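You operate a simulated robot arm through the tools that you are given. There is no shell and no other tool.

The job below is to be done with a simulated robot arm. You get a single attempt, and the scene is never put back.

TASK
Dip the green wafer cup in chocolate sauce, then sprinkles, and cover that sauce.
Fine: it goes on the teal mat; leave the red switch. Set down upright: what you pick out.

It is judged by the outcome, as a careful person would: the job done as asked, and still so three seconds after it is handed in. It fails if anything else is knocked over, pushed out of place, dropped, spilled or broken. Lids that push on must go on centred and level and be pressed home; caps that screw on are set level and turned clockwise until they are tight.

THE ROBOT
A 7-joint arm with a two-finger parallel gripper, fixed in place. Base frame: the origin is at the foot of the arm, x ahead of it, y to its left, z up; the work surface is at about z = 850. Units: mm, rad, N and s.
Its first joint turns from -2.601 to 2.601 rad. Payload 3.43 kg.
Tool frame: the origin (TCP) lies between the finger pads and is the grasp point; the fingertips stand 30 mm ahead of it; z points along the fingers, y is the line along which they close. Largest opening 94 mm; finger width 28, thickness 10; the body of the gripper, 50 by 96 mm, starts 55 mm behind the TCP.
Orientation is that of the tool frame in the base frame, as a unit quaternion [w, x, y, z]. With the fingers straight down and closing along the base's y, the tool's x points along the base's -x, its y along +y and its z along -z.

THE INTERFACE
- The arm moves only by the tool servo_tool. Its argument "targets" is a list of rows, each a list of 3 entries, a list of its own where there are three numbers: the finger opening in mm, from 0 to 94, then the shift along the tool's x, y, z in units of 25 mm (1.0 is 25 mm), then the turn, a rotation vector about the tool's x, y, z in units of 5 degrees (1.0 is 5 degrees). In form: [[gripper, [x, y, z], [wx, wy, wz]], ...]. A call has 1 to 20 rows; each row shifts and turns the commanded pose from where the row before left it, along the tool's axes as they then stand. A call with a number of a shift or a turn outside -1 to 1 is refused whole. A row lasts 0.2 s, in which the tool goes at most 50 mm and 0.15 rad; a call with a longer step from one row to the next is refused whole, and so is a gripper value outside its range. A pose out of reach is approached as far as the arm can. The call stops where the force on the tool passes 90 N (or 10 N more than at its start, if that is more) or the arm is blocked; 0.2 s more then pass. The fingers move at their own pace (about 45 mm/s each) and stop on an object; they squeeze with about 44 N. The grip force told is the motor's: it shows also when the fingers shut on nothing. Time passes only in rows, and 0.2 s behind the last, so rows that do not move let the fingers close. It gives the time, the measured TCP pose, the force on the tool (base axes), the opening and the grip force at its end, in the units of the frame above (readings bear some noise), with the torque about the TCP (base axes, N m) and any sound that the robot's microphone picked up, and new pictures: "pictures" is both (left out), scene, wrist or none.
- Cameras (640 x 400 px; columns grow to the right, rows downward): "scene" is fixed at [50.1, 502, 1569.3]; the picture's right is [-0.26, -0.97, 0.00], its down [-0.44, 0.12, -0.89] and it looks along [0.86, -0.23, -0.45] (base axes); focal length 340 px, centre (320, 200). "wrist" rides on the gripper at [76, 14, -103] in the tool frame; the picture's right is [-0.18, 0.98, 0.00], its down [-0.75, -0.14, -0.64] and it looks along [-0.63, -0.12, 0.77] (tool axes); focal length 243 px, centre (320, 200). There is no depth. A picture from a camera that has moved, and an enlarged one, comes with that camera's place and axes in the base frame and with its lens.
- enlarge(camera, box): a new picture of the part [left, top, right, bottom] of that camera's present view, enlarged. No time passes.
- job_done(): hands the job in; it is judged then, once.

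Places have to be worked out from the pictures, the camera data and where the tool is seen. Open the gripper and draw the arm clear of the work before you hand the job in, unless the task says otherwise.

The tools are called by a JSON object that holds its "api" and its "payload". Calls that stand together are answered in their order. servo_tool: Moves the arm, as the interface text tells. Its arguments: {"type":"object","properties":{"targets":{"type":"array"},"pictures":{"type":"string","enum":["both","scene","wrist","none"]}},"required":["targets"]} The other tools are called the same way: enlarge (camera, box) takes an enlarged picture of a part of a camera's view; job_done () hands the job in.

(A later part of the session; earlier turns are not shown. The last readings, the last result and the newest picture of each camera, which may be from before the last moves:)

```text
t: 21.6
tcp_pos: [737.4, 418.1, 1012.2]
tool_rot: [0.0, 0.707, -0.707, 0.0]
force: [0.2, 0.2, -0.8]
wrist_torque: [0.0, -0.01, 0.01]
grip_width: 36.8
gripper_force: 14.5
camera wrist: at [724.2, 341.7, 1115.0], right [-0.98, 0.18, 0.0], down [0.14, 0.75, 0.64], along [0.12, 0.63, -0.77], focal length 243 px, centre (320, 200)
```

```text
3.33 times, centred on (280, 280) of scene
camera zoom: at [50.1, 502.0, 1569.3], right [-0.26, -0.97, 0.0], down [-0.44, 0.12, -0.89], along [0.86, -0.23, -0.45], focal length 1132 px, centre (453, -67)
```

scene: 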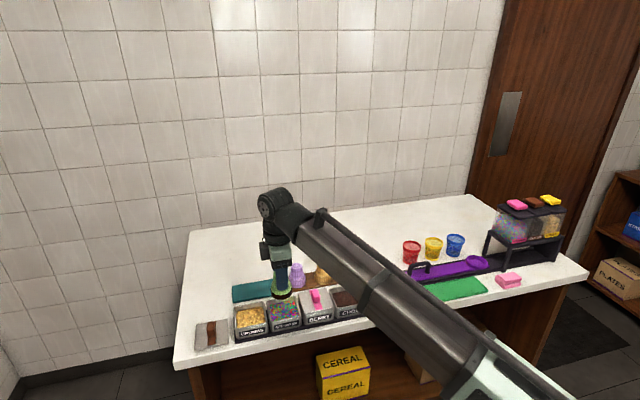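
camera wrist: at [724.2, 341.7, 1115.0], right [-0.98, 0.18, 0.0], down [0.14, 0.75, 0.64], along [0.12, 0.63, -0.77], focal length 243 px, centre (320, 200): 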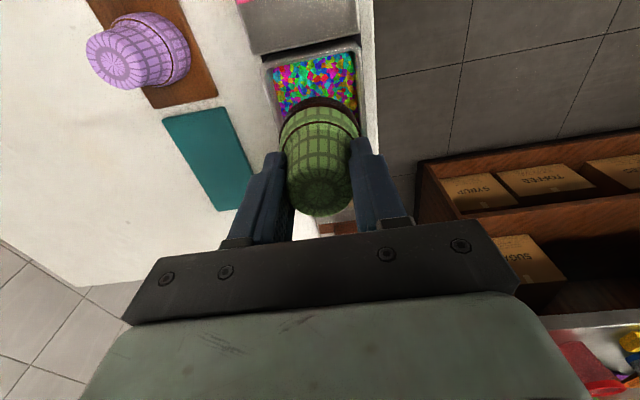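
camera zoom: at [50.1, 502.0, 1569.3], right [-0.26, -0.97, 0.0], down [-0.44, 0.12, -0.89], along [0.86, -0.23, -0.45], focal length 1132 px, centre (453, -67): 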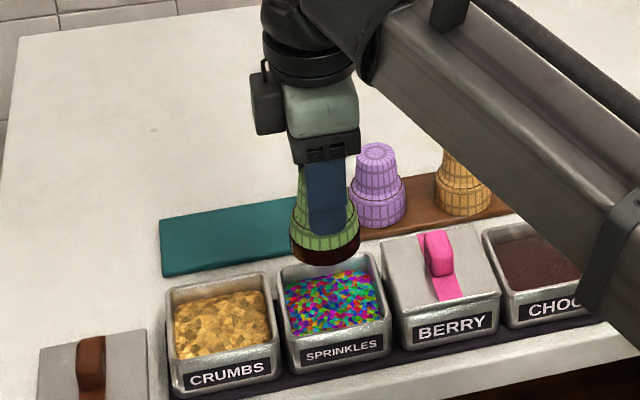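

The tub's -y edge comes out at about 373, which puts its centre near (738, 415.5). I'll shift 2 mm and lower the rim into the sprinkles.

{"api": "servo_tool", "payload": {"targets": [[25, [0.09, 0, 0.9], [0, 0, 0]], [25, [0, 0, 1], [0, 0, 0]], [25, [0, 0, 0.75], [0, 0, 0]], [25, [0, 0, 0.3], [0, 0, 0]], [25, [0, 0, 0.2], [0, 0, 0]], [25, [0, 0, 0.1], [0, 0, 0]], [25, [0, 0, 0], [0, 0, 0]]]}}

{"api": "enlarge", "payload": {"camera": "wrist", "box": [240, 60, 400, 180]}}

{"api": "enlarge", "payload": {"camera": "scene", "box": [240, 260, 320, 340]}}

```text
t: 23.2
tcp_pos: [738.2, 416.2, 931.5]
tool_rot: [0.0, -0.707, 0.707, 0.0]
force: [0.2, 0.4, -1.0]
wrist_torque: [-0.03, 0.0, 0.0]
grip_width: 37.0
gripper_force: 14.0
camera wrist: at [723.9, 339.5, 1033.3], right [-0.98, 0.18, 0.0], down [0.14, 0.75, 0.64], along [0.12, 0.63, -0.77], focal length 243 px, centre (320, 200)
```

scene: 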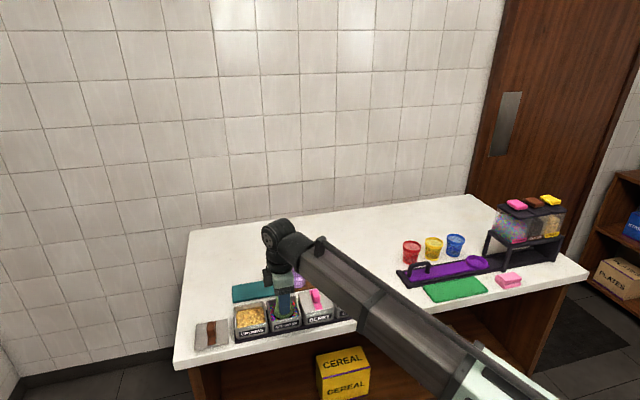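
wrist: 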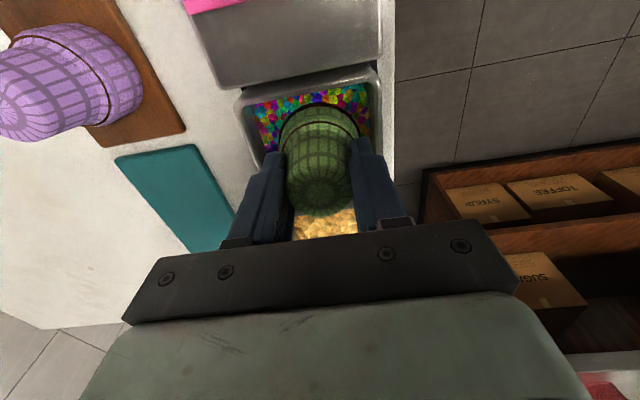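

```text
3.33 times, centred on (320, 120) of wrist
camera zoom: at [723.9, 339.5, 1033.3], right [-0.98, 0.18, 0.0], down [0.14, 0.75, 0.64], along [0.12, 0.63, -0.77], focal length 809 px, centre (320, 467)
```

zoom: 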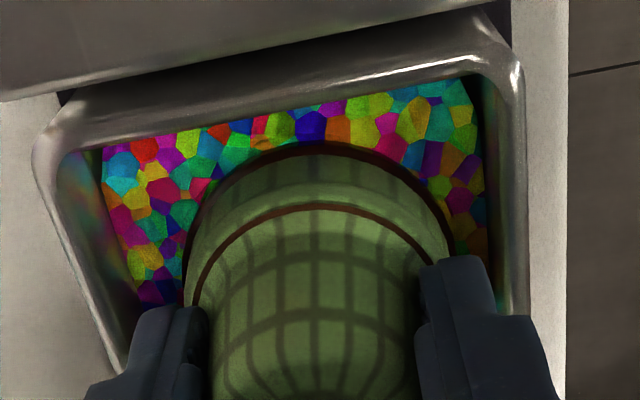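

```text
5.00 times, centred on (280, 300) of scene
camera zoom: at [50.1, 502.0, 1569.3], right [-0.26, -0.97, 0.0], down [-0.44, 0.12, -0.89], along [0.86, -0.23, -0.45], focal length 1699 px, centre (520, -300)
```

zoom: 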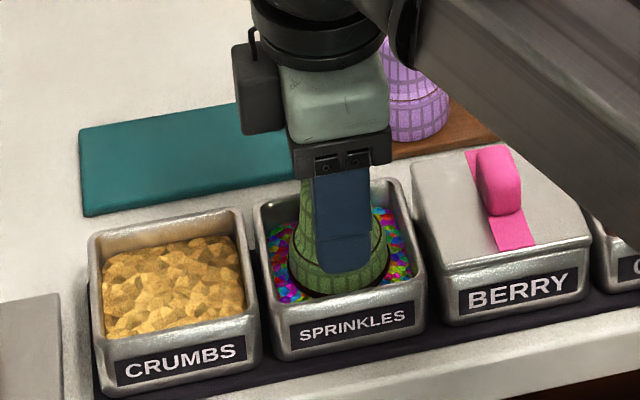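

The band is mostly covered in sprinkles. I'll go 6 mm deeper to the same depth as the sauce dip, pause, then raise.

{"api": "servo_tool", "payload": {"targets": [[25, [0, 0, 0.12], [0, 0, 0]], [25, [0, 0, 0.14], [0, 0, 0]], [25, [0, 0, 0], [0, 0, 0]], [25, [0, 0, 0], [0, 0, 0]]]}}

{"api": "enlarge", "payload": {"camera": "wrist", "box": [240, 60, 400, 180]}}

```text
t: 24.2
tcp_pos: [738.9, 415.4, 925.2]
tool_rot: [0.0, 0.707, -0.707, 0.001]
force: [0.2, -0.5, 0.1]
wrist_torque: [-0.01, 0.03, 0.04]
grip_width: 37.0
gripper_force: 14.4
camera wrist: at [724.4, 339.5, 1027.3], right [-0.98, 0.18, 0.0], down [0.14, 0.75, 0.64], along [0.12, 0.63, -0.77], focal length 243 px, centre (320, 200)
```

scene: 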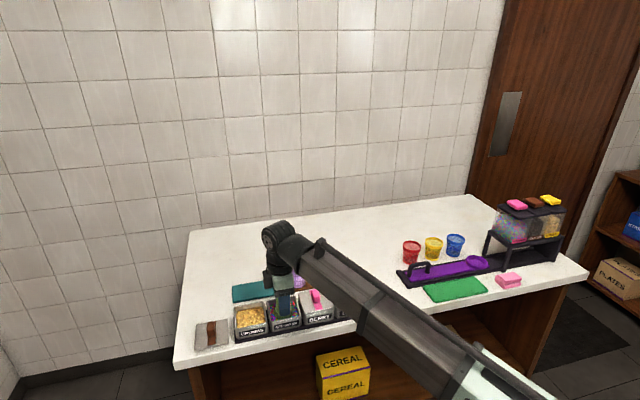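
wrist: 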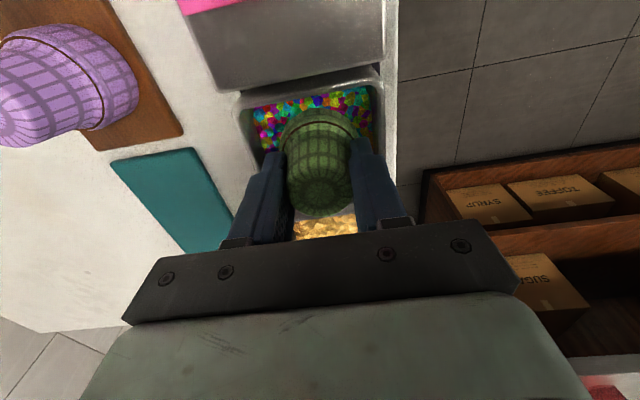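

```text
3.33 times, centred on (320, 120) of wrist
camera zoom: at [724.4, 339.5, 1027.3], right [-0.98, 0.18, 0.0], down [0.14, 0.75, 0.64], along [0.12, 0.63, -0.77], focal length 809 px, centre (320, 467)
```

zoom: 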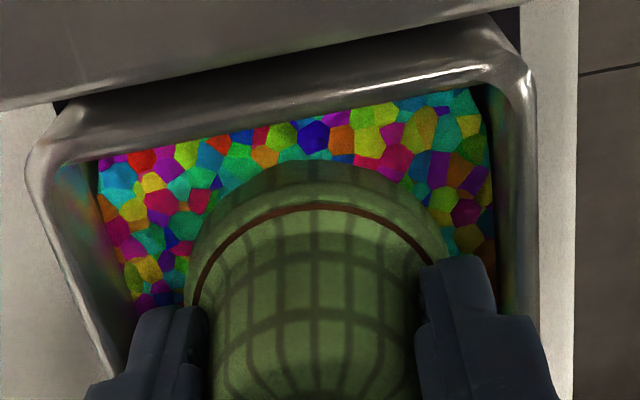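

The whole chocolate band is under the sprinkles now. I'll lift straight up and check the coat.

{"api": "servo_tool", "payload": {"targets": [[25, [0, 0, 0], [0, 0, 0]], [25, [0, 0, -0.3], [0, 0, 0]], [25, [0, 0, -0.6], [0, 0, 0]], [25, [0, 0, -1], [0, 0, 0]], [25, [0, 0, -1], [0, 0, 0]], [25, [0, 0, -0.6], [0, 0, 0]], [25, [0, 0, 0], [0, 0, 0]]]}}

{"api": "enlarge", "payload": {"camera": "wrist", "box": [80, 40, 400, 240]}}

{"api": "enlarge", "payload": {"camera": "scene", "box": [220, 220, 340, 340]}}

```text
t: 25.8
tcp_pos: [739.7, 415.8, 1011.1]
tool_rot: [-0.001, 0.708, -0.707, 0.0]
force: [-0.1, -0.6, 0.0]
wrist_torque: [0.02, -0.01, 0.02]
grip_width: 36.9
gripper_force: 13.9
camera wrist: at [725.7, 339.8, 1113.3], right [-0.98, 0.18, 0.0], down [0.14, 0.75, 0.64], along [0.12, 0.63, -0.77], focal length 243 px, centre (320, 200)
```

scene: 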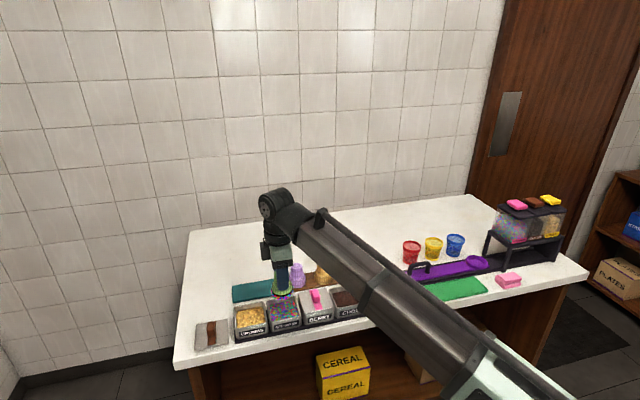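
wrist: 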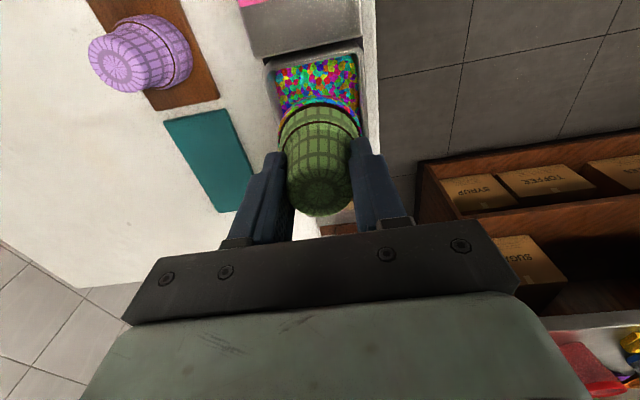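

```text
2.00 times, centred on (240, 140) of wrist
camera zoom: at [725.7, 339.8, 1113.3], right [-0.98, 0.18, 0.0], down [0.14, 0.75, 0.64], along [0.12, 0.63, -0.77], focal length 485 px, centre (480, 320)
```

zoom: 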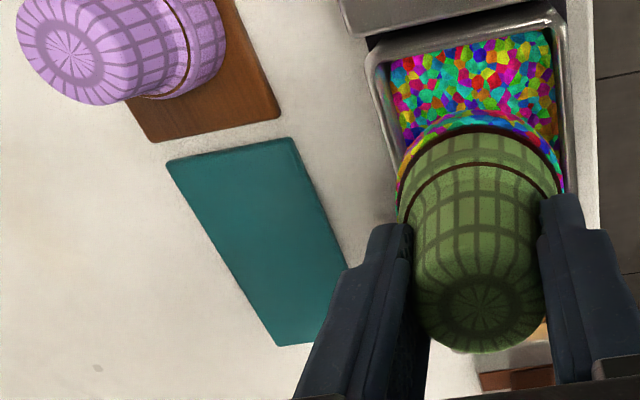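

```text
3.33 times, centred on (280, 280) of scene
camera zoom: at [50.1, 502.0, 1569.3], right [-0.26, -0.97, 0.0], down [-0.44, 0.12, -0.89], along [0.86, -0.23, -0.45], focal length 1132 px, centre (453, -67)
```

zoom: 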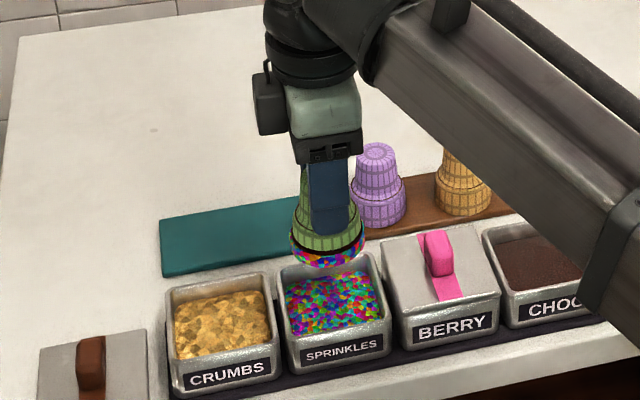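

The sprinkle coat is even. The mat spans about x 840–915, y 411–552, and its near part around (870, 448) is within reach with the purple cup 100 mm off. I'll move above that.

{"api": "servo_tool", "payload": {"targets": [[25, [-0.215, -0.869, 0.03], [0, 0, 0]], [25, [-0.215, -0.869, 0.03], [0, 0, 0]], [25, [-0.215, -0.869, 0.03], [0, 0, 0]], [25, [-0.215, -0.869, 0.03], [0, 0, 0]], [25, [-0.215, -0.869, 0.03], [0, 0, 0]], [25, [-0.215, -0.869, 0.03], [0, 0, 0]], [25, [0, 0, 0], [0, 0, 0]]]}}

{"api": "enlarge", "payload": {"camera": "wrist", "box": [160, 0, 480, 240]}}

{"api": "enlarge", "payload": {"camera": "scene", "box": [200, 200, 320, 320]}}

```text
t: 27.4
tcp_pos: [870.0, 447.4, 1007.5]
tool_rot: [0.0, -0.707, 0.707, 0.0]
force: [0.0, -0.1, -1.3]
wrist_torque: [-0.01, -0.01, 0.01]
grip_width: 36.6
gripper_force: 13.7
camera wrist: at [855.9, 372.8, 1109.4], right [-0.98, 0.18, 0.0], down [0.14, 0.75, 0.64], along [0.12, 0.63, -0.77], focal length 243 px, centre (320, 200)
```

scene: 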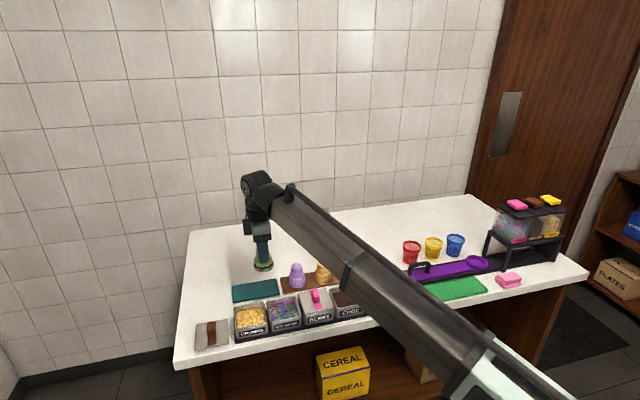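
wrist: 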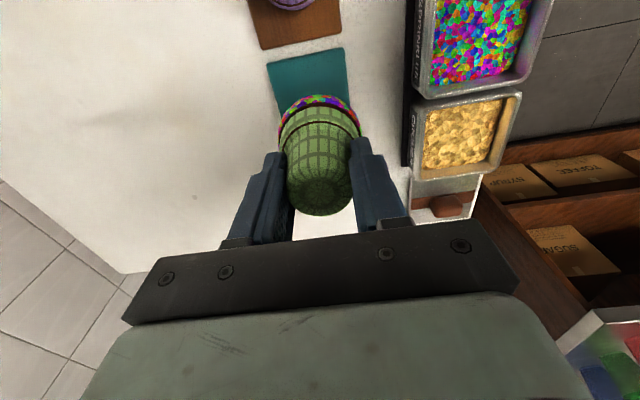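

```text
1.67 times, centred on (320, 120) of wrist
camera zoom: at [855.9, 372.8, 1109.4], right [-0.98, 0.18, 0.0], down [0.14, 0.75, 0.64], along [0.12, 0.63, -0.77], focal length 404 px, centre (320, 333)
```

zoom: 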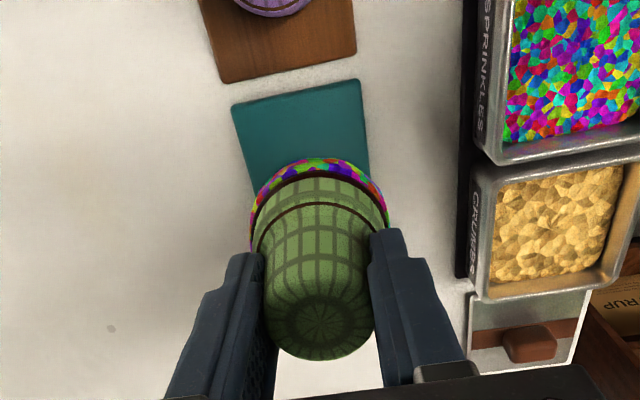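

```text
3.33 times, centred on (260, 260) of scene
camera zoom: at [50.1, 502.0, 1569.3], right [-0.26, -0.97, 0.0], down [-0.44, 0.12, -0.89], along [0.86, -0.23, -0.45], focal length 1132 px, centre (520, 0)
```

zoom: 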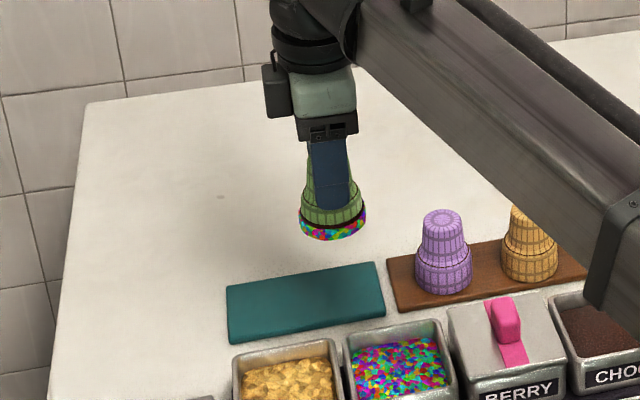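

The mat's edges read x 840–913 and y from 410, so I'll move 5 mm further out in x to about (875, 447). Then I'll lower to just above the mat.

{"api": "servo_tool", "payload": {"targets": [[25, [0, -0.2, 0.9], [0, 0, 0]], [25, [0, 0, 0.9], [0, 0, 0]], [25, [0, 0, 0.8], [0, 0, 0]], [25, [0, 0, 0.4], [0, 0, 0]], [25, [0, 0, 0.1], [0, 0, 0]], [25, [0, 0, 0], [0, 0, 0]]]}}

{"api": "enlarge", "payload": {"camera": "scene", "box": [220, 230, 320, 330]}}

{"api": "enlarge", "payload": {"camera": "wrist", "box": [240, 20, 400, 180]}}

```text
t: 28.8
tcp_pos: [873.5, 449.9, 930.4]
tool_rot: [-0.001, 0.707, -0.707, 0.0]
force: [-0.4, 1.1, -0.5]
wrist_torque: [-0.02, 0.01, 0.02]
grip_width: 37.0
gripper_force: 14.2
camera wrist: at [859.3, 372.7, 1033.7], right [-0.98, 0.18, 0.0], down [0.14, 0.75, 0.64], along [0.12, 0.63, -0.77], focal length 243 px, centre (320, 200)
```

scene: 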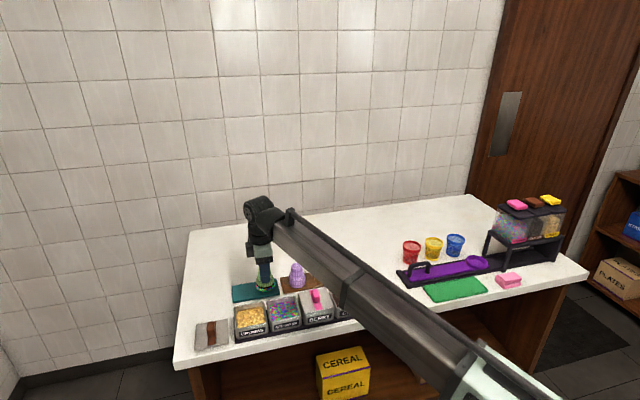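
wrist: 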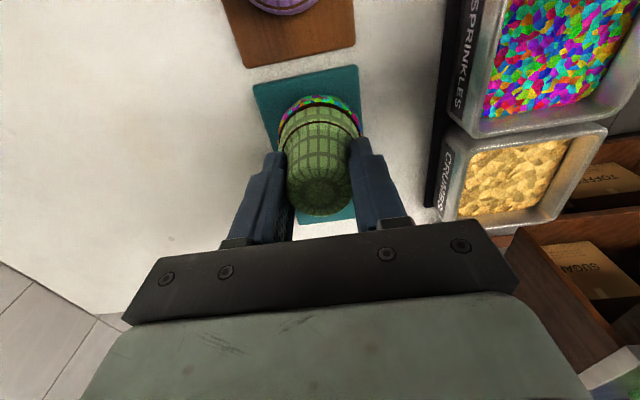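

```text
4.00 times, centred on (270, 280) of scene
camera zoom: at [50.1, 502.0, 1569.3], right [-0.26, -0.97, 0.0], down [-0.44, 0.12, -0.89], along [0.86, -0.23, -0.45], focal length 1359 px, centre (520, -120)
```

zoom: 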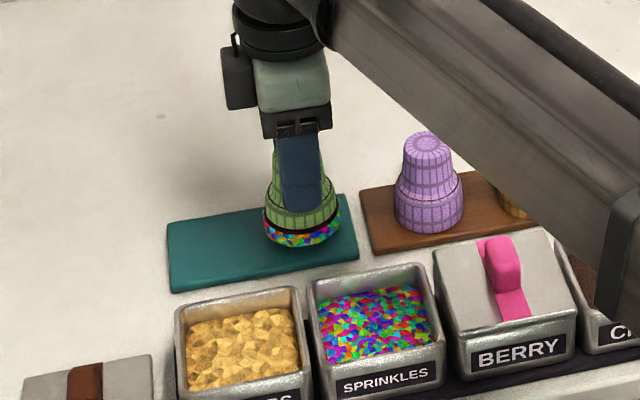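

```text
2.50 times, centred on (320, 100) of wrist
camera zoom: at [859.3, 372.7, 1033.7], right [-0.98, 0.18, 0.0], down [0.14, 0.75, 0.64], along [0.12, 0.63, -0.77], focal length 606 px, centre (320, 450)
```

zoom: 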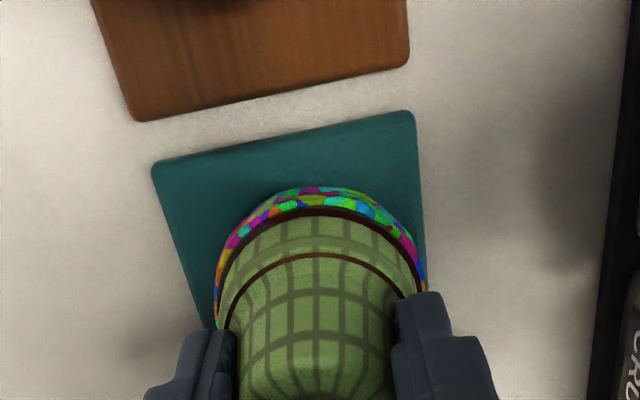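

The cup hangs about 10 mm above the mat. I'll nudge 4 mm outward, lower gently and watch for contact force.

{"api": "servo_tool", "payload": {"targets": [[25, [0, -0.15, 0.1], [0, 0, 0]], [25, [0, 0, 0.12], [0, 0, 0]], [25, [0, 0, 0.1], [0, 0, 0]], [25, [0, 0, 0], [0, 0, 0]]], "pictures": "none"}}

{"api": "servo_tool", "payload": {"targets": [[25, [0, 0, 0.06], [0, 0, 0]], [25, [0, 0, 0.06], [0, 0, 0]], [25, [0, 0, 0], [0, 0, 0]]]}}

{"api": "enlarge", "payload": {"camera": "scene", "box": [230, 250, 300, 320]}}

{"api": "enlarge", "payload": {"camera": "wrist", "box": [240, 20, 400, 180]}}

```text
t: 29.8
tcp_pos: [877.5, 448.4, 923.9]
tool_rot: [-0.001, -0.707, 0.707, 0.0]
force: [0.8, -0.3, -0.4]
wrist_torque: [0.01, 0.0, -0.02]
grip_width: 37.0
gripper_force: 13.9
```

```text
t: 30.6
tcp_pos: [878.5, 447.9, 919.0]
tool_rot: [0.0, 0.707, -0.707, 0.0]
force: [0.0, -0.2, -0.1]
wrist_torque: [-0.03, -0.01, -0.02]
grip_width: 36.9
gripper_force: 14.5
camera wrist: at [863.7, 373.3, 1022.1], right [-0.98, 0.18, 0.0], down [0.14, 0.75, 0.64], along [0.12, 0.63, -0.77], focal length 243 px, centre (320, 200)
```

scene: 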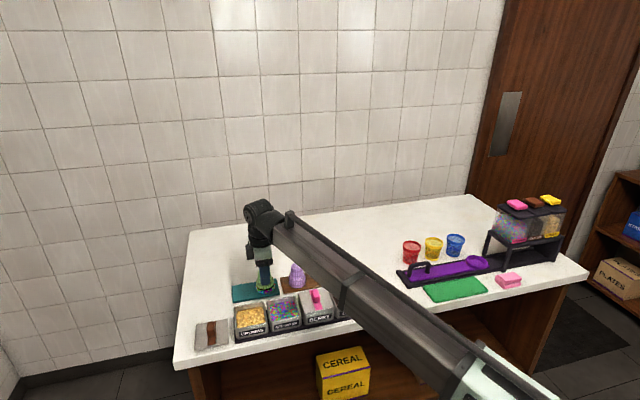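
wrist: 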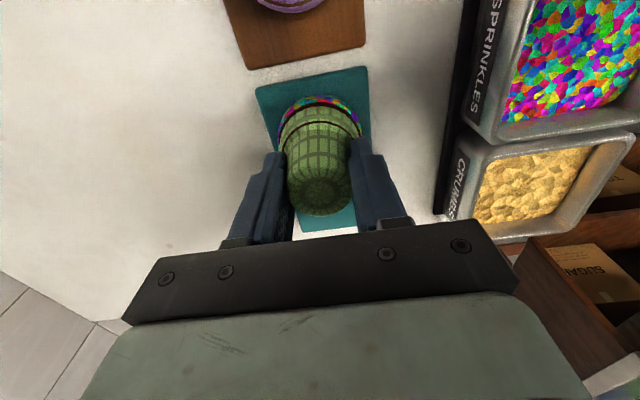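

```text
5.71 times, centred on (265, 285) of scene
camera zoom: at [50.1, 502.0, 1569.3], right [-0.26, -0.97, 0.0], down [-0.44, 0.12, -0.89], along [0.86, -0.23, -0.45], focal length 1941 px, centre (634, -286)
```

zoom: 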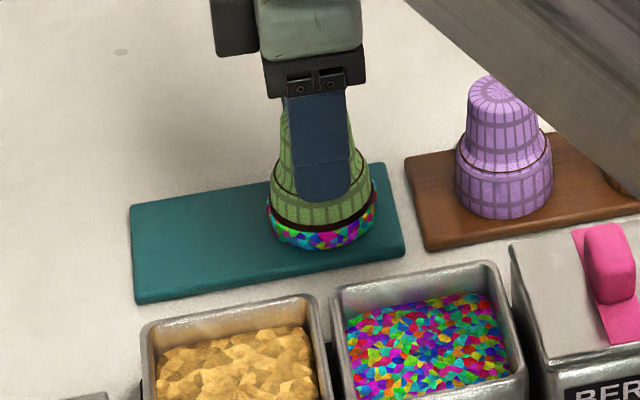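

```text
2.50 times, centred on (320, 100) of wrist
camera zoom: at [863.7, 373.3, 1022.1], right [-0.98, 0.18, 0.0], down [0.14, 0.75, 0.64], along [0.12, 0.63, -0.77], focal length 606 px, centre (320, 450)
```

zoom: 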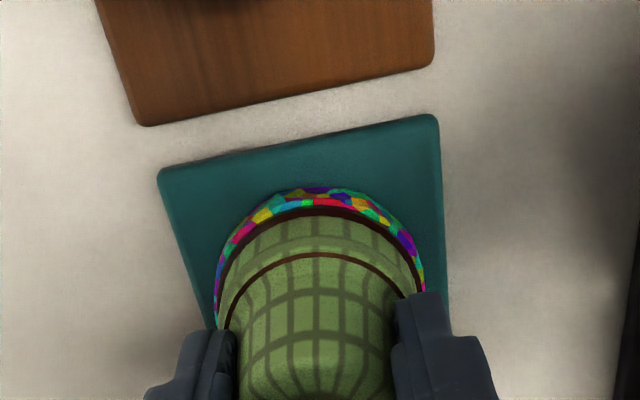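

Still no contact at TCP z 919, so the mat is about as low as the board. I'll continue in small steps, checking force each time.

{"api": "servo_tool", "payload": {"targets": [[25, [0, 0, 0.05], [0, 0, 0]], [25, [0, 0, 0], [0, 0, 0]]], "pictures": "none"}}

{"api": "servo_tool", "payload": {"targets": [[25, [0, 0, 0.05], [0, 0, 0]], [25, [0, 0, 0], [0, 0, 0]]], "pictures": "none"}}

```text
t: 31.2
tcp_pos: [877.7, 449.2, 918.4]
tool_rot: [0.0, -0.707, 0.707, 0.0]
force: [1.0, -0.6, -0.1]
wrist_torque: [-0.04, 0.0, 0.02]
grip_width: 36.9
gripper_force: 14.4
```

```text
t: 31.8
tcp_pos: [877.5, 450.0, 917.6]
tool_rot: [0.001, -0.707, 0.707, -0.001]
force: [2.3, 0.7, 13.2]
wrist_torque: [0.04, -0.04, 0.01]
grip_width: 37.1
gripper_force: 13.8
```

Contact is firm at 13 N, so the cup rests on the mat. I'll open the fingers, wait, and rise straight up.

{"api": "servo_tool", "payload": {"targets": [[40, [0, 0, 0], [0, 0, 0]], [50, [0, 0, 0], [0, 0, 0]], [70, [0, 0, 0], [0, 0, 0]], [94, [0, 0, 0], [0, 0, 0]], [94, [0, 0, 0], [0, 0, 0]], [94, [0, 0, 0], [0, 0, 0]], [94, [0, 0, -0.5], [0, 0, 0]], [94, [0, 0, -1], [0, 0, 0]], [94, [0, 0, -1], [0, 0, 0]], [94, [0, 0, -1], [0, 0, 0]], [94, [0, 0, -1], [0, 0, 0]], [94, [0, 0, 0], [0, 0, 0]]]}}

{"api": "enlarge", "payload": {"camera": "scene", "box": [190, 240, 310, 360]}}

{"api": "enlarge", "payload": {"camera": "wrist", "box": [200, 0, 440, 180]}}

```text
t: 34.4
tcp_pos: [877.6, 448.8, 1030.2]
tool_rot: [0.0, 0.707, -0.707, 0.0]
force: [0.4, 0.1, -0.5]
wrist_torque: [0.02, -0.01, 0.01]
grip_width: 94.2
gripper_force: 0.0
camera wrist: at [864.4, 373.0, 1132.0], right [-0.98, 0.18, 0.0], down [0.14, 0.75, 0.64], along [0.12, 0.63, -0.77], focal length 243 px, centre (320, 200)
```

scene: 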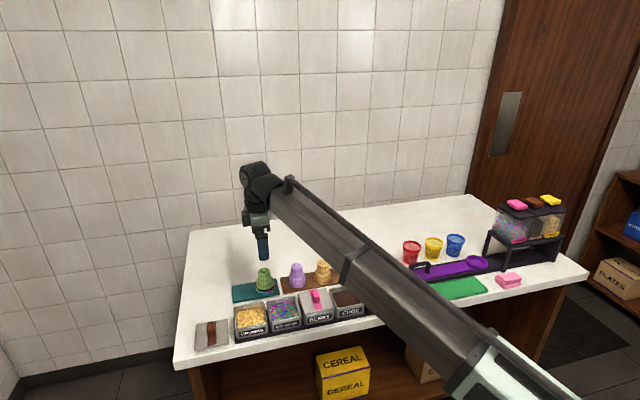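
wrist: 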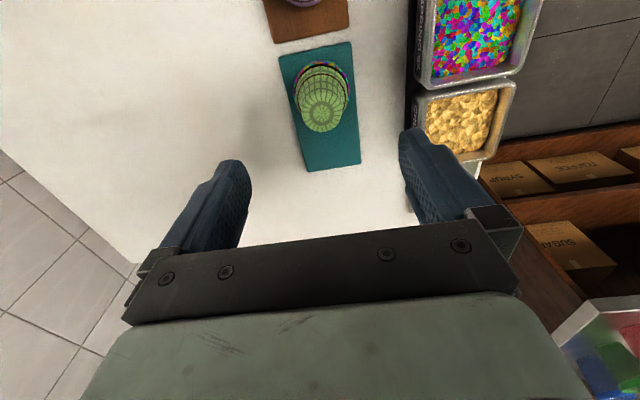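

```text
3.33 times, centred on (250, 300) of scene
camera zoom: at [50.1, 502.0, 1569.3], right [-0.26, -0.97, 0.0], down [-0.44, 0.12, -0.89], along [0.86, -0.23, -0.45], focal length 1132 px, centre (553, -133)
```

zoom: 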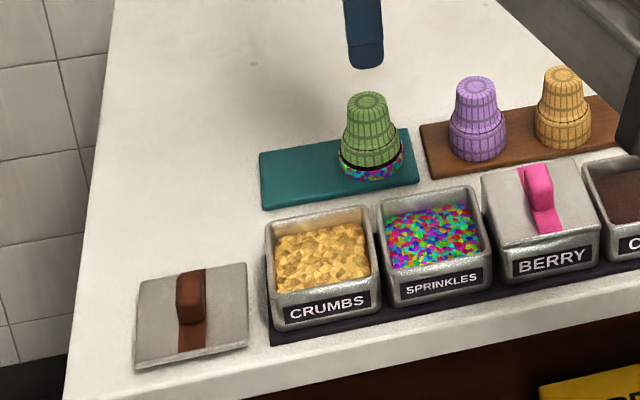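

```text
2.22 times, centred on (320, 90) of wrist
camera zoom: at [864.4, 373.0, 1132.0], right [-0.98, 0.18, 0.0], down [0.14, 0.75, 0.64], along [0.12, 0.63, -0.77], focal length 539 px, centre (320, 444)
```

zoom: 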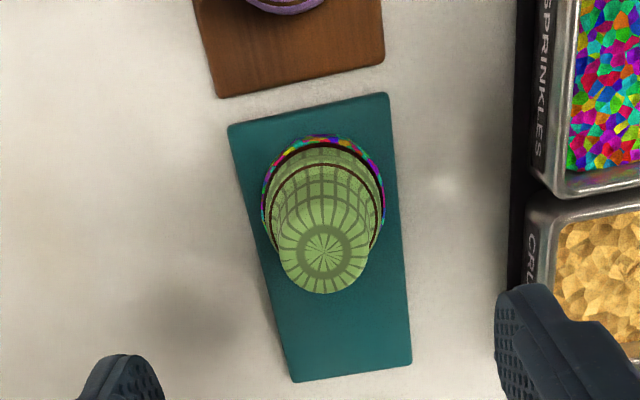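

The dipped cup stands on the mat. The chocolate lid lies square to the axes at about (732, 610), with its handle bar along x. I'll turn the tool back so the fingers close along y, then move above the lid.

{"api": "servo_tool", "payload": {"targets": [[94, [0, 0, 0], [0, 0, 1]], [94, [0, 0, 0], [0, 0, 1]], [94, [0, 0, 0], [0, 0, 1]], [94, [0, 0, 0], [0, 0, 1]], [94, [0, 0, 0], [0, 0, 1]], [94, [0, 0, 0], [0, 0, 1]], [94, [0, 0, 0], [0, 0, 1]], [94, [0, 0, 0], [0, 0, 1]], [94, [0, 0, 0], [0, 0, 1]], [94, [0, 0, 0], [0, 0, 1]], [94, [0, 0, 0], [0, 0, 1]], [94, [0, 0, 0], [0, 0, 1]], [94, [0, 0, 0], [0, 0, 1]], [94, [0, 0, 0], [0, 0, 1]], [94, [0, 0, 0], [0, 0, 1]], [94, [0, 0, 0], [0, 0, 1]], [94, [0, 0, 0], [0, 0, 1]], [94, [0, 0, 0], [0, 0, 1]]], "pictures": "none"}}

{"api": "servo_tool", "payload": {"targets": [[94, [0.829, 0.92, 0], [0, 0, 0]], [94, [0.829, 0.92, 0], [0, 0, 0]], [94, [0.829, 0.92, 0], [0, 0, 0]], [94, [0.829, 0.92, 0], [0, 0, 0]], [94, [0.829, 0.92, 0], [0, 0, 0]], [94, [0.829, 0.92, 0], [0, 0, 0]], [94, [0.829, 0.92, 0], [0, 0, 0]], [94, [0, 0, 0], [0, 0, 0]]]}}

{"api": "enlarge", "payload": {"camera": "wrist", "box": [240, 0, 400, 120]}}

```text
t: 38.2
tcp_pos: [877.6, 449.4, 1030.1]
tool_rot: [0.0, 0.0, 1.0, 0.0]
force: [0.2, -0.2, 0.1]
wrist_torque: [-0.02, -0.02, -0.02]
grip_width: 94.3
gripper_force: 0.1
```

```text
t: 40.0
tcp_pos: [733.5, 608.2, 1030.5]
tool_rot: [0.0, -0.001, 1.0, 0.0]
force: [-0.3, -0.2, -0.6]
wrist_torque: [0.01, -0.02, 0.01]
grip_width: 94.1
gripper_force: 0.1
camera wrist: at [657.5, 622.9, 1133.6], right [0.18, 0.98, 0.0], down [0.75, -0.14, 0.64], along [0.63, -0.12, -0.77], focal length 243 px, centre (320, 200)
```

scene: 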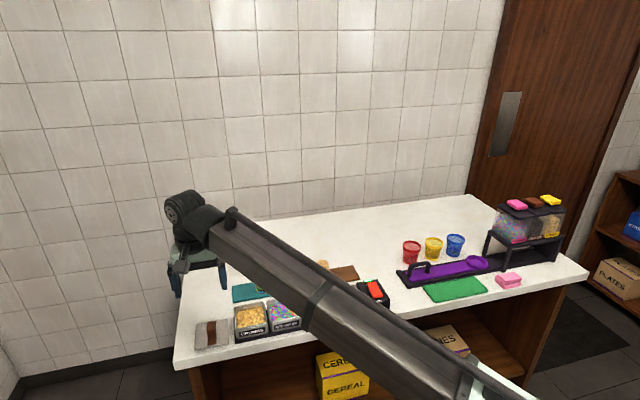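
wrist: 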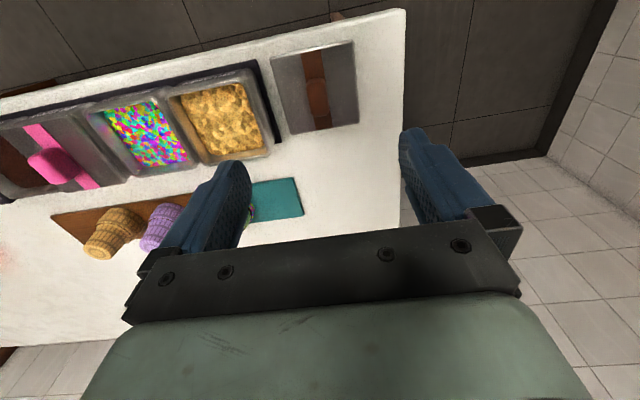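

```text
3.33 times, centred on (320, 60) of wrist
camera zoom: at [657.5, 622.9, 1133.6], right [0.18, 0.98, 0.0], down [0.75, -0.14, 0.64], along [0.63, -0.12, -0.77], focal length 809 px, centre (320, 667)
```

zoom: 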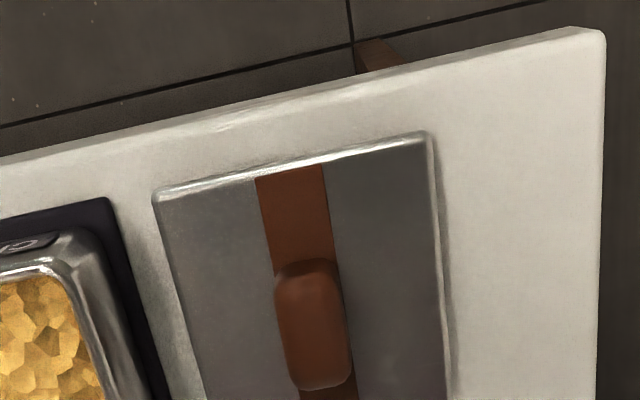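

The lid spans x 694–776, y 566–648, with the handle centred near (735, 607) and about 20 mm wide. I'll narrow the fingers to clear the CRUMBS tub and descend over the handle.

{"api": "servo_tool", "payload": {"targets": [[45, [-0.06, -0.056, 0], [0, 0, 0]], [45, [0, 0, 0.3], [0, 0, 0]], [45, [0, 0, 0.9], [0, 0, 0]], [45, [0, 0, 0.9], [0, 0, 0]], [45, [0, 0, 0.9], [0, 0, 0]], [45, [0, 0, 0.9], [0, 0, 0]], [45, [0, 0, 0.6], [0, 0, 0]], [45, [0, 0, 0], [0, 0, 0]]]}}

{"api": "enlarge", "payload": {"camera": "wrist", "box": [220, 40, 440, 240]}}

{"api": "enlarge", "payload": {"camera": "scene", "box": [160, 260, 260, 360]}}

```text
t: 41.8
tcp_pos: [735.7, 607.2, 916.9]
tool_rot: [0.0, 0.0, 1.0, 0.0]
force: [-0.3, -0.3, 0.0]
wrist_torque: [-0.01, 0.01, 0.02]
grip_width: 45.0
gripper_force: 0.1
camera wrist: at [658.5, 622.4, 1019.5], right [0.18, 0.98, 0.0], down [0.75, -0.14, 0.64], along [0.63, -0.12, -0.77], focal length 243 px, centre (320, 200)
```

scene: 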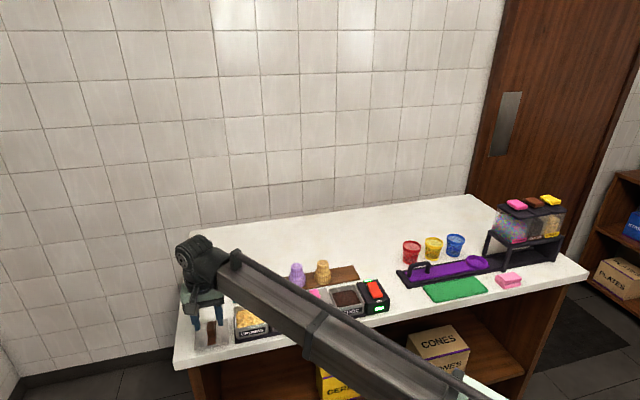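
wrist: 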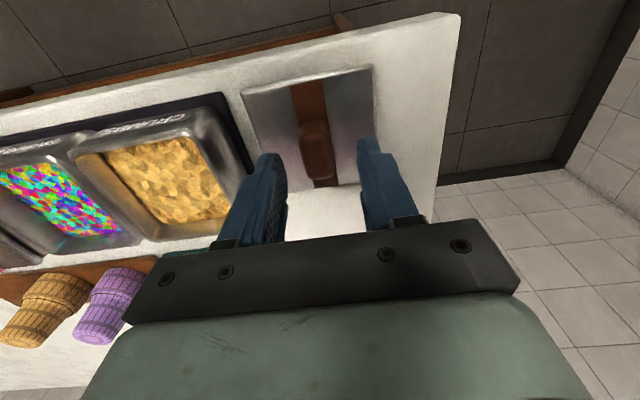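

```text
2.00 times, centred on (330, 140) of wrist
camera zoom: at [658.5, 622.4, 1019.5], right [0.18, 0.98, 0.0], down [0.75, -0.14, 0.64], along [0.63, -0.12, -0.77], focal length 485 px, centre (300, 320)
```

zoom: 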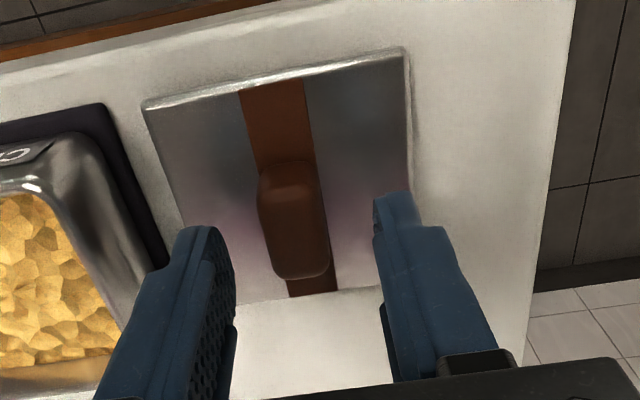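

```text
4.00 times, centred on (210, 310) of scene
camera zoom: at [50.1, 502.0, 1569.3], right [-0.26, -0.97, 0.0], down [-0.44, 0.12, -0.89], along [0.86, -0.23, -0.45], focal length 1359 px, centre (760, -240)
```

zoom: 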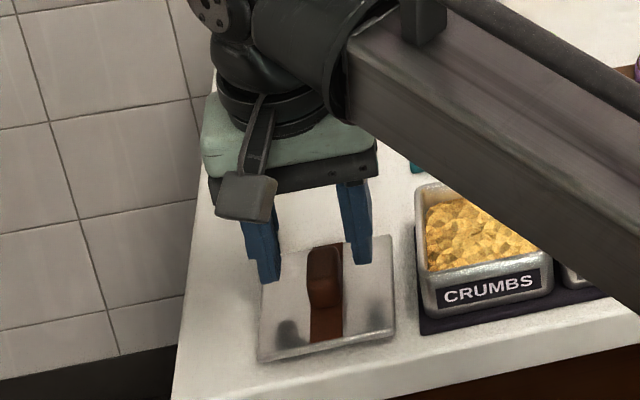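

The lid is centred at about (736, 606.5) and the TCP is right over it. I'll lower so the fingertips come just above the lid plate and close on the handle.

{"api": "servo_tool", "payload": {"targets": [[45, [0, 0, 0.5], [0, 0, 0]], [45, [0, 0, 0.3], [0, 0, 0]], [45, [0, 0, 0.12], [0, 0, 0]], [45, [0, 0, 0], [0, 0, 0]]]}}

{"api": "enlarge", "payload": {"camera": "wrist", "box": [220, 40, 440, 240]}}

{"api": "enlarge", "payload": {"camera": "scene", "box": [180, 290, 250, 360]}}

```text
t: 42.8
tcp_pos: [734.1, 608.2, 894.2]
tool_rot: [0.0, 0.0, 1.0, 0.0]
force: [0.2, 0.0, 0.0]
wrist_torque: [0.0, -0.02, 0.0]
grip_width: 45.0
gripper_force: 0.0
camera wrist: at [658.1, 621.8, 996.3], right [0.18, 0.98, 0.0], down [0.75, -0.14, 0.64], along [0.63, -0.12, -0.77], focal length 243 px, centre (320, 200)
```

scene: 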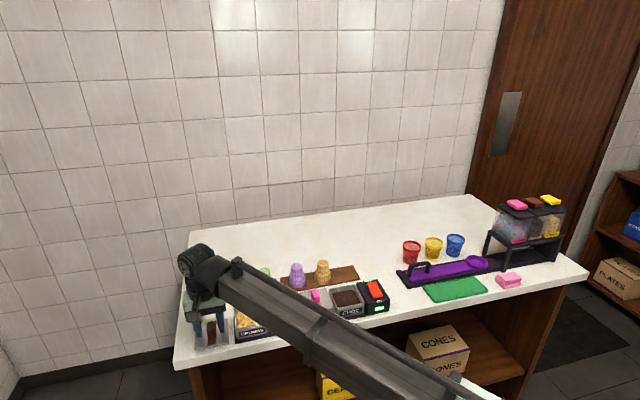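
wrist: 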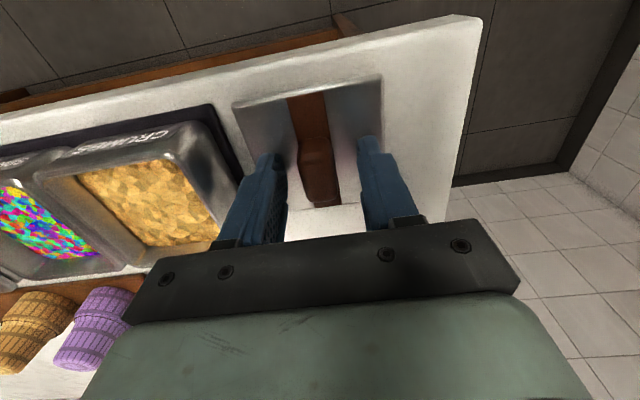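

```text
2.00 times, centred on (330, 140) of wrist
camera zoom: at [658.1, 621.8, 996.3], right [0.18, 0.98, 0.0], down [0.75, -0.14, 0.64], along [0.63, -0.12, -0.77], focal length 485 px, centre (300, 320)
```

zoom: 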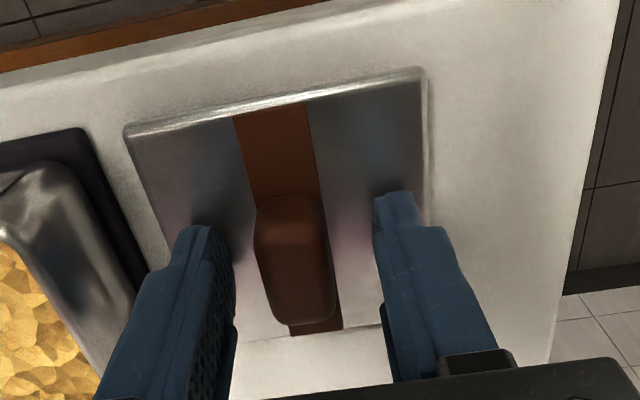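

```text
5.71 times, centred on (215, 325) of scene
camera zoom: at [50.1, 502.0, 1569.3], right [-0.26, -0.97, 0.0], down [-0.44, 0.12, -0.89], along [0.86, -0.23, -0.45], focal length 1941 px, centre (920, -514)
```

zoom: 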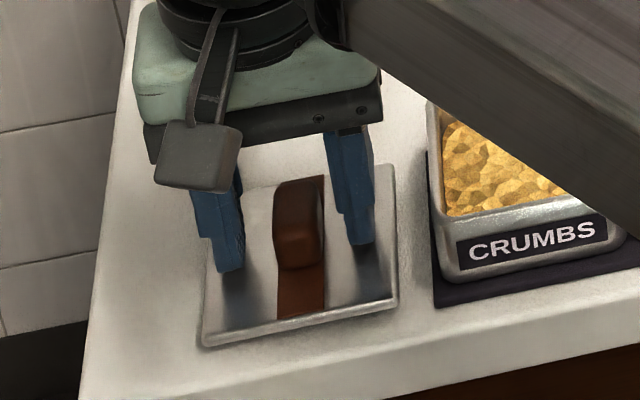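

The fingertips straddle the handle a few mm above the plate. I'll nudge 1.5 mm toward -y and 2 mm down, then close on the handle.

{"api": "servo_tool", "payload": {"targets": [[45, [-0.04, -0.06, 0.08], [0, 0, 0]], [45, [0, 0, 0], [0, 0, 0]], [30, [0, 0, 0], [0, 0, 0]], [20, [0, 0, 0], [0, 0, 0]], [8, [0, 0, 0], [0, 0, 0]], [8, [0, 0, 0], [0, 0, 0]], [8, [0, 0, 0], [0, 0, 0]]]}}

{"api": "enlarge", "payload": {"camera": "wrist", "box": [220, 40, 440, 240]}}

{"api": "enlarge", "payload": {"camera": "scene", "box": [180, 290, 250, 360]}}

```text
t: 44.4
tcp_pos: [734.2, 606.0, 894.3]
tool_rot: [0.001, 0.0, 1.0, 0.0]
force: [1.2, 0.4, 11.3]
wrist_torque: [-0.02, -0.02, 0.01]
grip_width: 19.0
gripper_force: 44.0
camera wrist: at [658.1, 620.5, 995.6], right [0.18, 0.98, 0.0], down [0.75, -0.14, 0.64], along [0.63, -0.12, -0.77], focal length 243 px, centre (320, 200)
```

scene: 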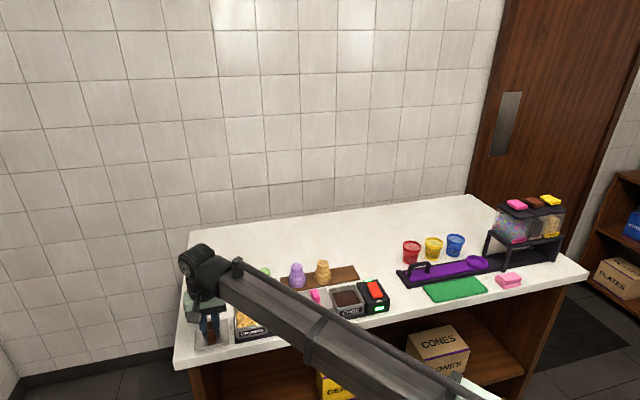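
wrist: 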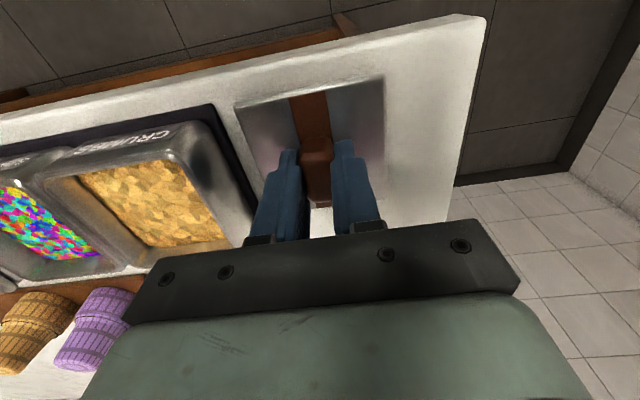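

```text
2.00 times, centred on (330, 140) of wrist
camera zoom: at [658.1, 620.5, 995.6], right [0.18, 0.98, 0.0], down [0.75, -0.14, 0.64], along [0.63, -0.12, -0.77], focal length 485 px, centre (300, 320)
```

zoom: 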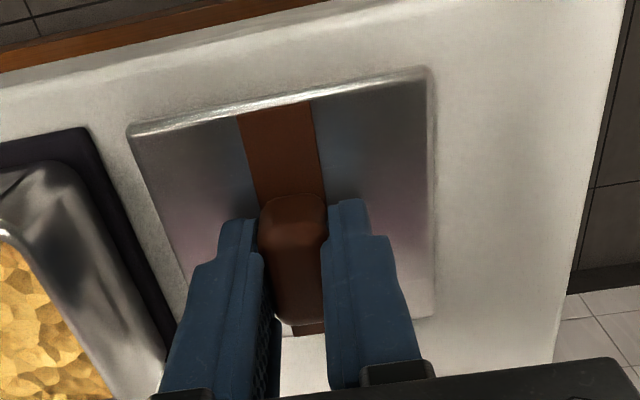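

```text
5.71 times, centred on (215, 325) of scene
camera zoom: at [50.1, 502.0, 1569.3], right [-0.26, -0.97, 0.0], down [-0.44, 0.12, -0.89], along [0.86, -0.23, -0.45], focal length 1941 px, centre (920, -514)
```

zoom: 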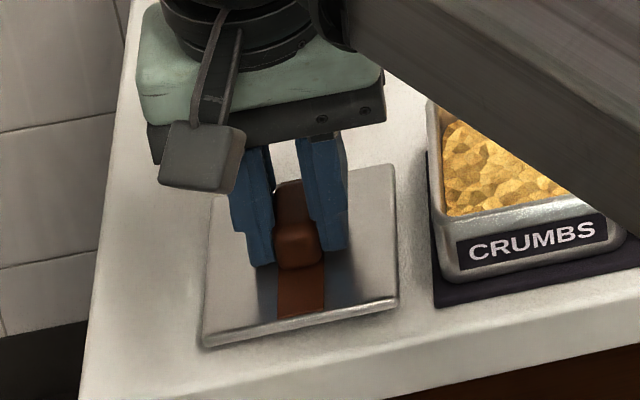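

The handle is gripped at 19 mm with 44 N, and the fingertips touch the plate, so the lid top is near z 864. I'll lift it straight up and check that it hangs level.

{"api": "servo_tool", "payload": {"targets": [[8, [0, 0, -0.2], [0, 0, 0]], [8, [0, 0, -0.5], [0, 0, 0]], [8, [0, 0, -1], [0, 0, 0]], [8, [0, 0, -1], [0, 0, 0]], [8, [0, 0, -1], [0, 0, 0]], [8, [0, 0, -1], [0, 0, 0]], [8, [0, 0, 0], [0, 0, 0]]]}}

{"api": "enlarge", "payload": {"camera": "wrist", "box": [220, 40, 440, 240]}}

{"api": "enlarge", "payload": {"camera": "scene", "box": [160, 240, 260, 340]}}

```text
t: 46.0
tcp_pos: [734.5, 605.9, 1010.3]
tool_rot: [0.0, 0.0, 1.0, -0.001]
force: [-0.4, -0.6, -0.1]
wrist_torque: [0.02, 0.03, 0.0]
grip_width: 18.8
gripper_force: 44.0
camera wrist: at [658.7, 619.9, 1112.8], right [0.18, 0.98, 0.0], down [0.75, -0.14, 0.64], along [0.63, -0.12, -0.77], focal length 243 px, centre (320, 200)
```

scene: 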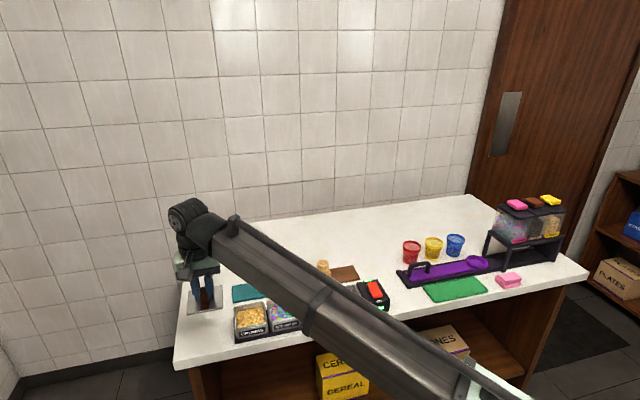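
wrist: 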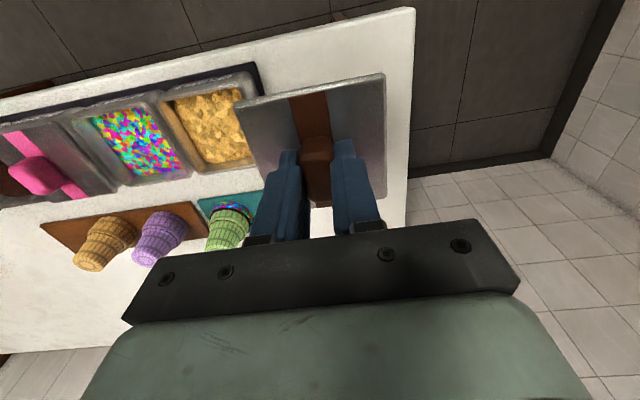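

```text
2.00 times, centred on (330, 140) of wrist
camera zoom: at [658.7, 619.9, 1112.8], right [0.18, 0.98, 0.0], down [0.75, -0.14, 0.64], along [0.63, -0.12, -0.77], focal length 485 px, centre (300, 320)
```

zoom: 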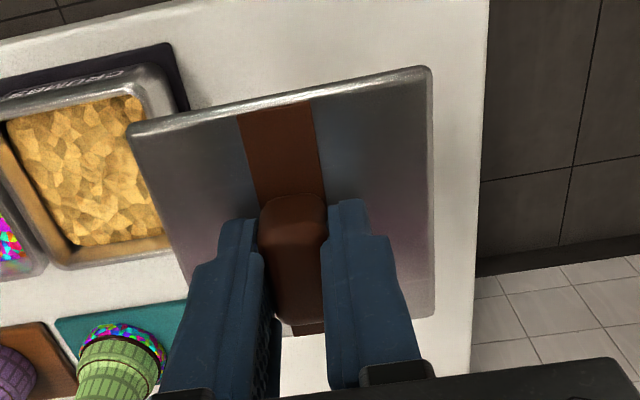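

```text
4.00 times, centred on (210, 290) of scene
camera zoom: at [50.1, 502.0, 1569.3], right [-0.26, -0.97, 0.0], down [-0.44, 0.12, -0.89], along [0.86, -0.23, -0.45], focal length 1359 px, centre (760, -160)
```

zoom: 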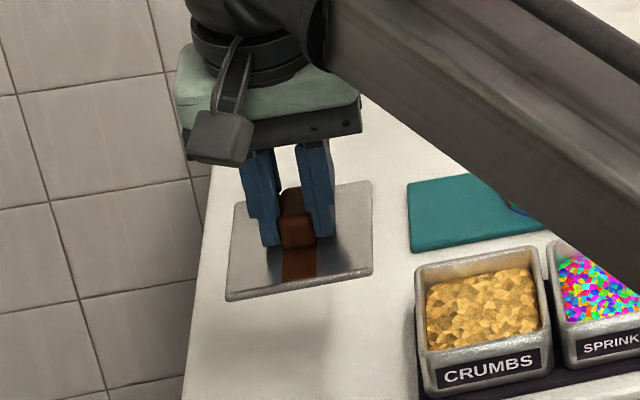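

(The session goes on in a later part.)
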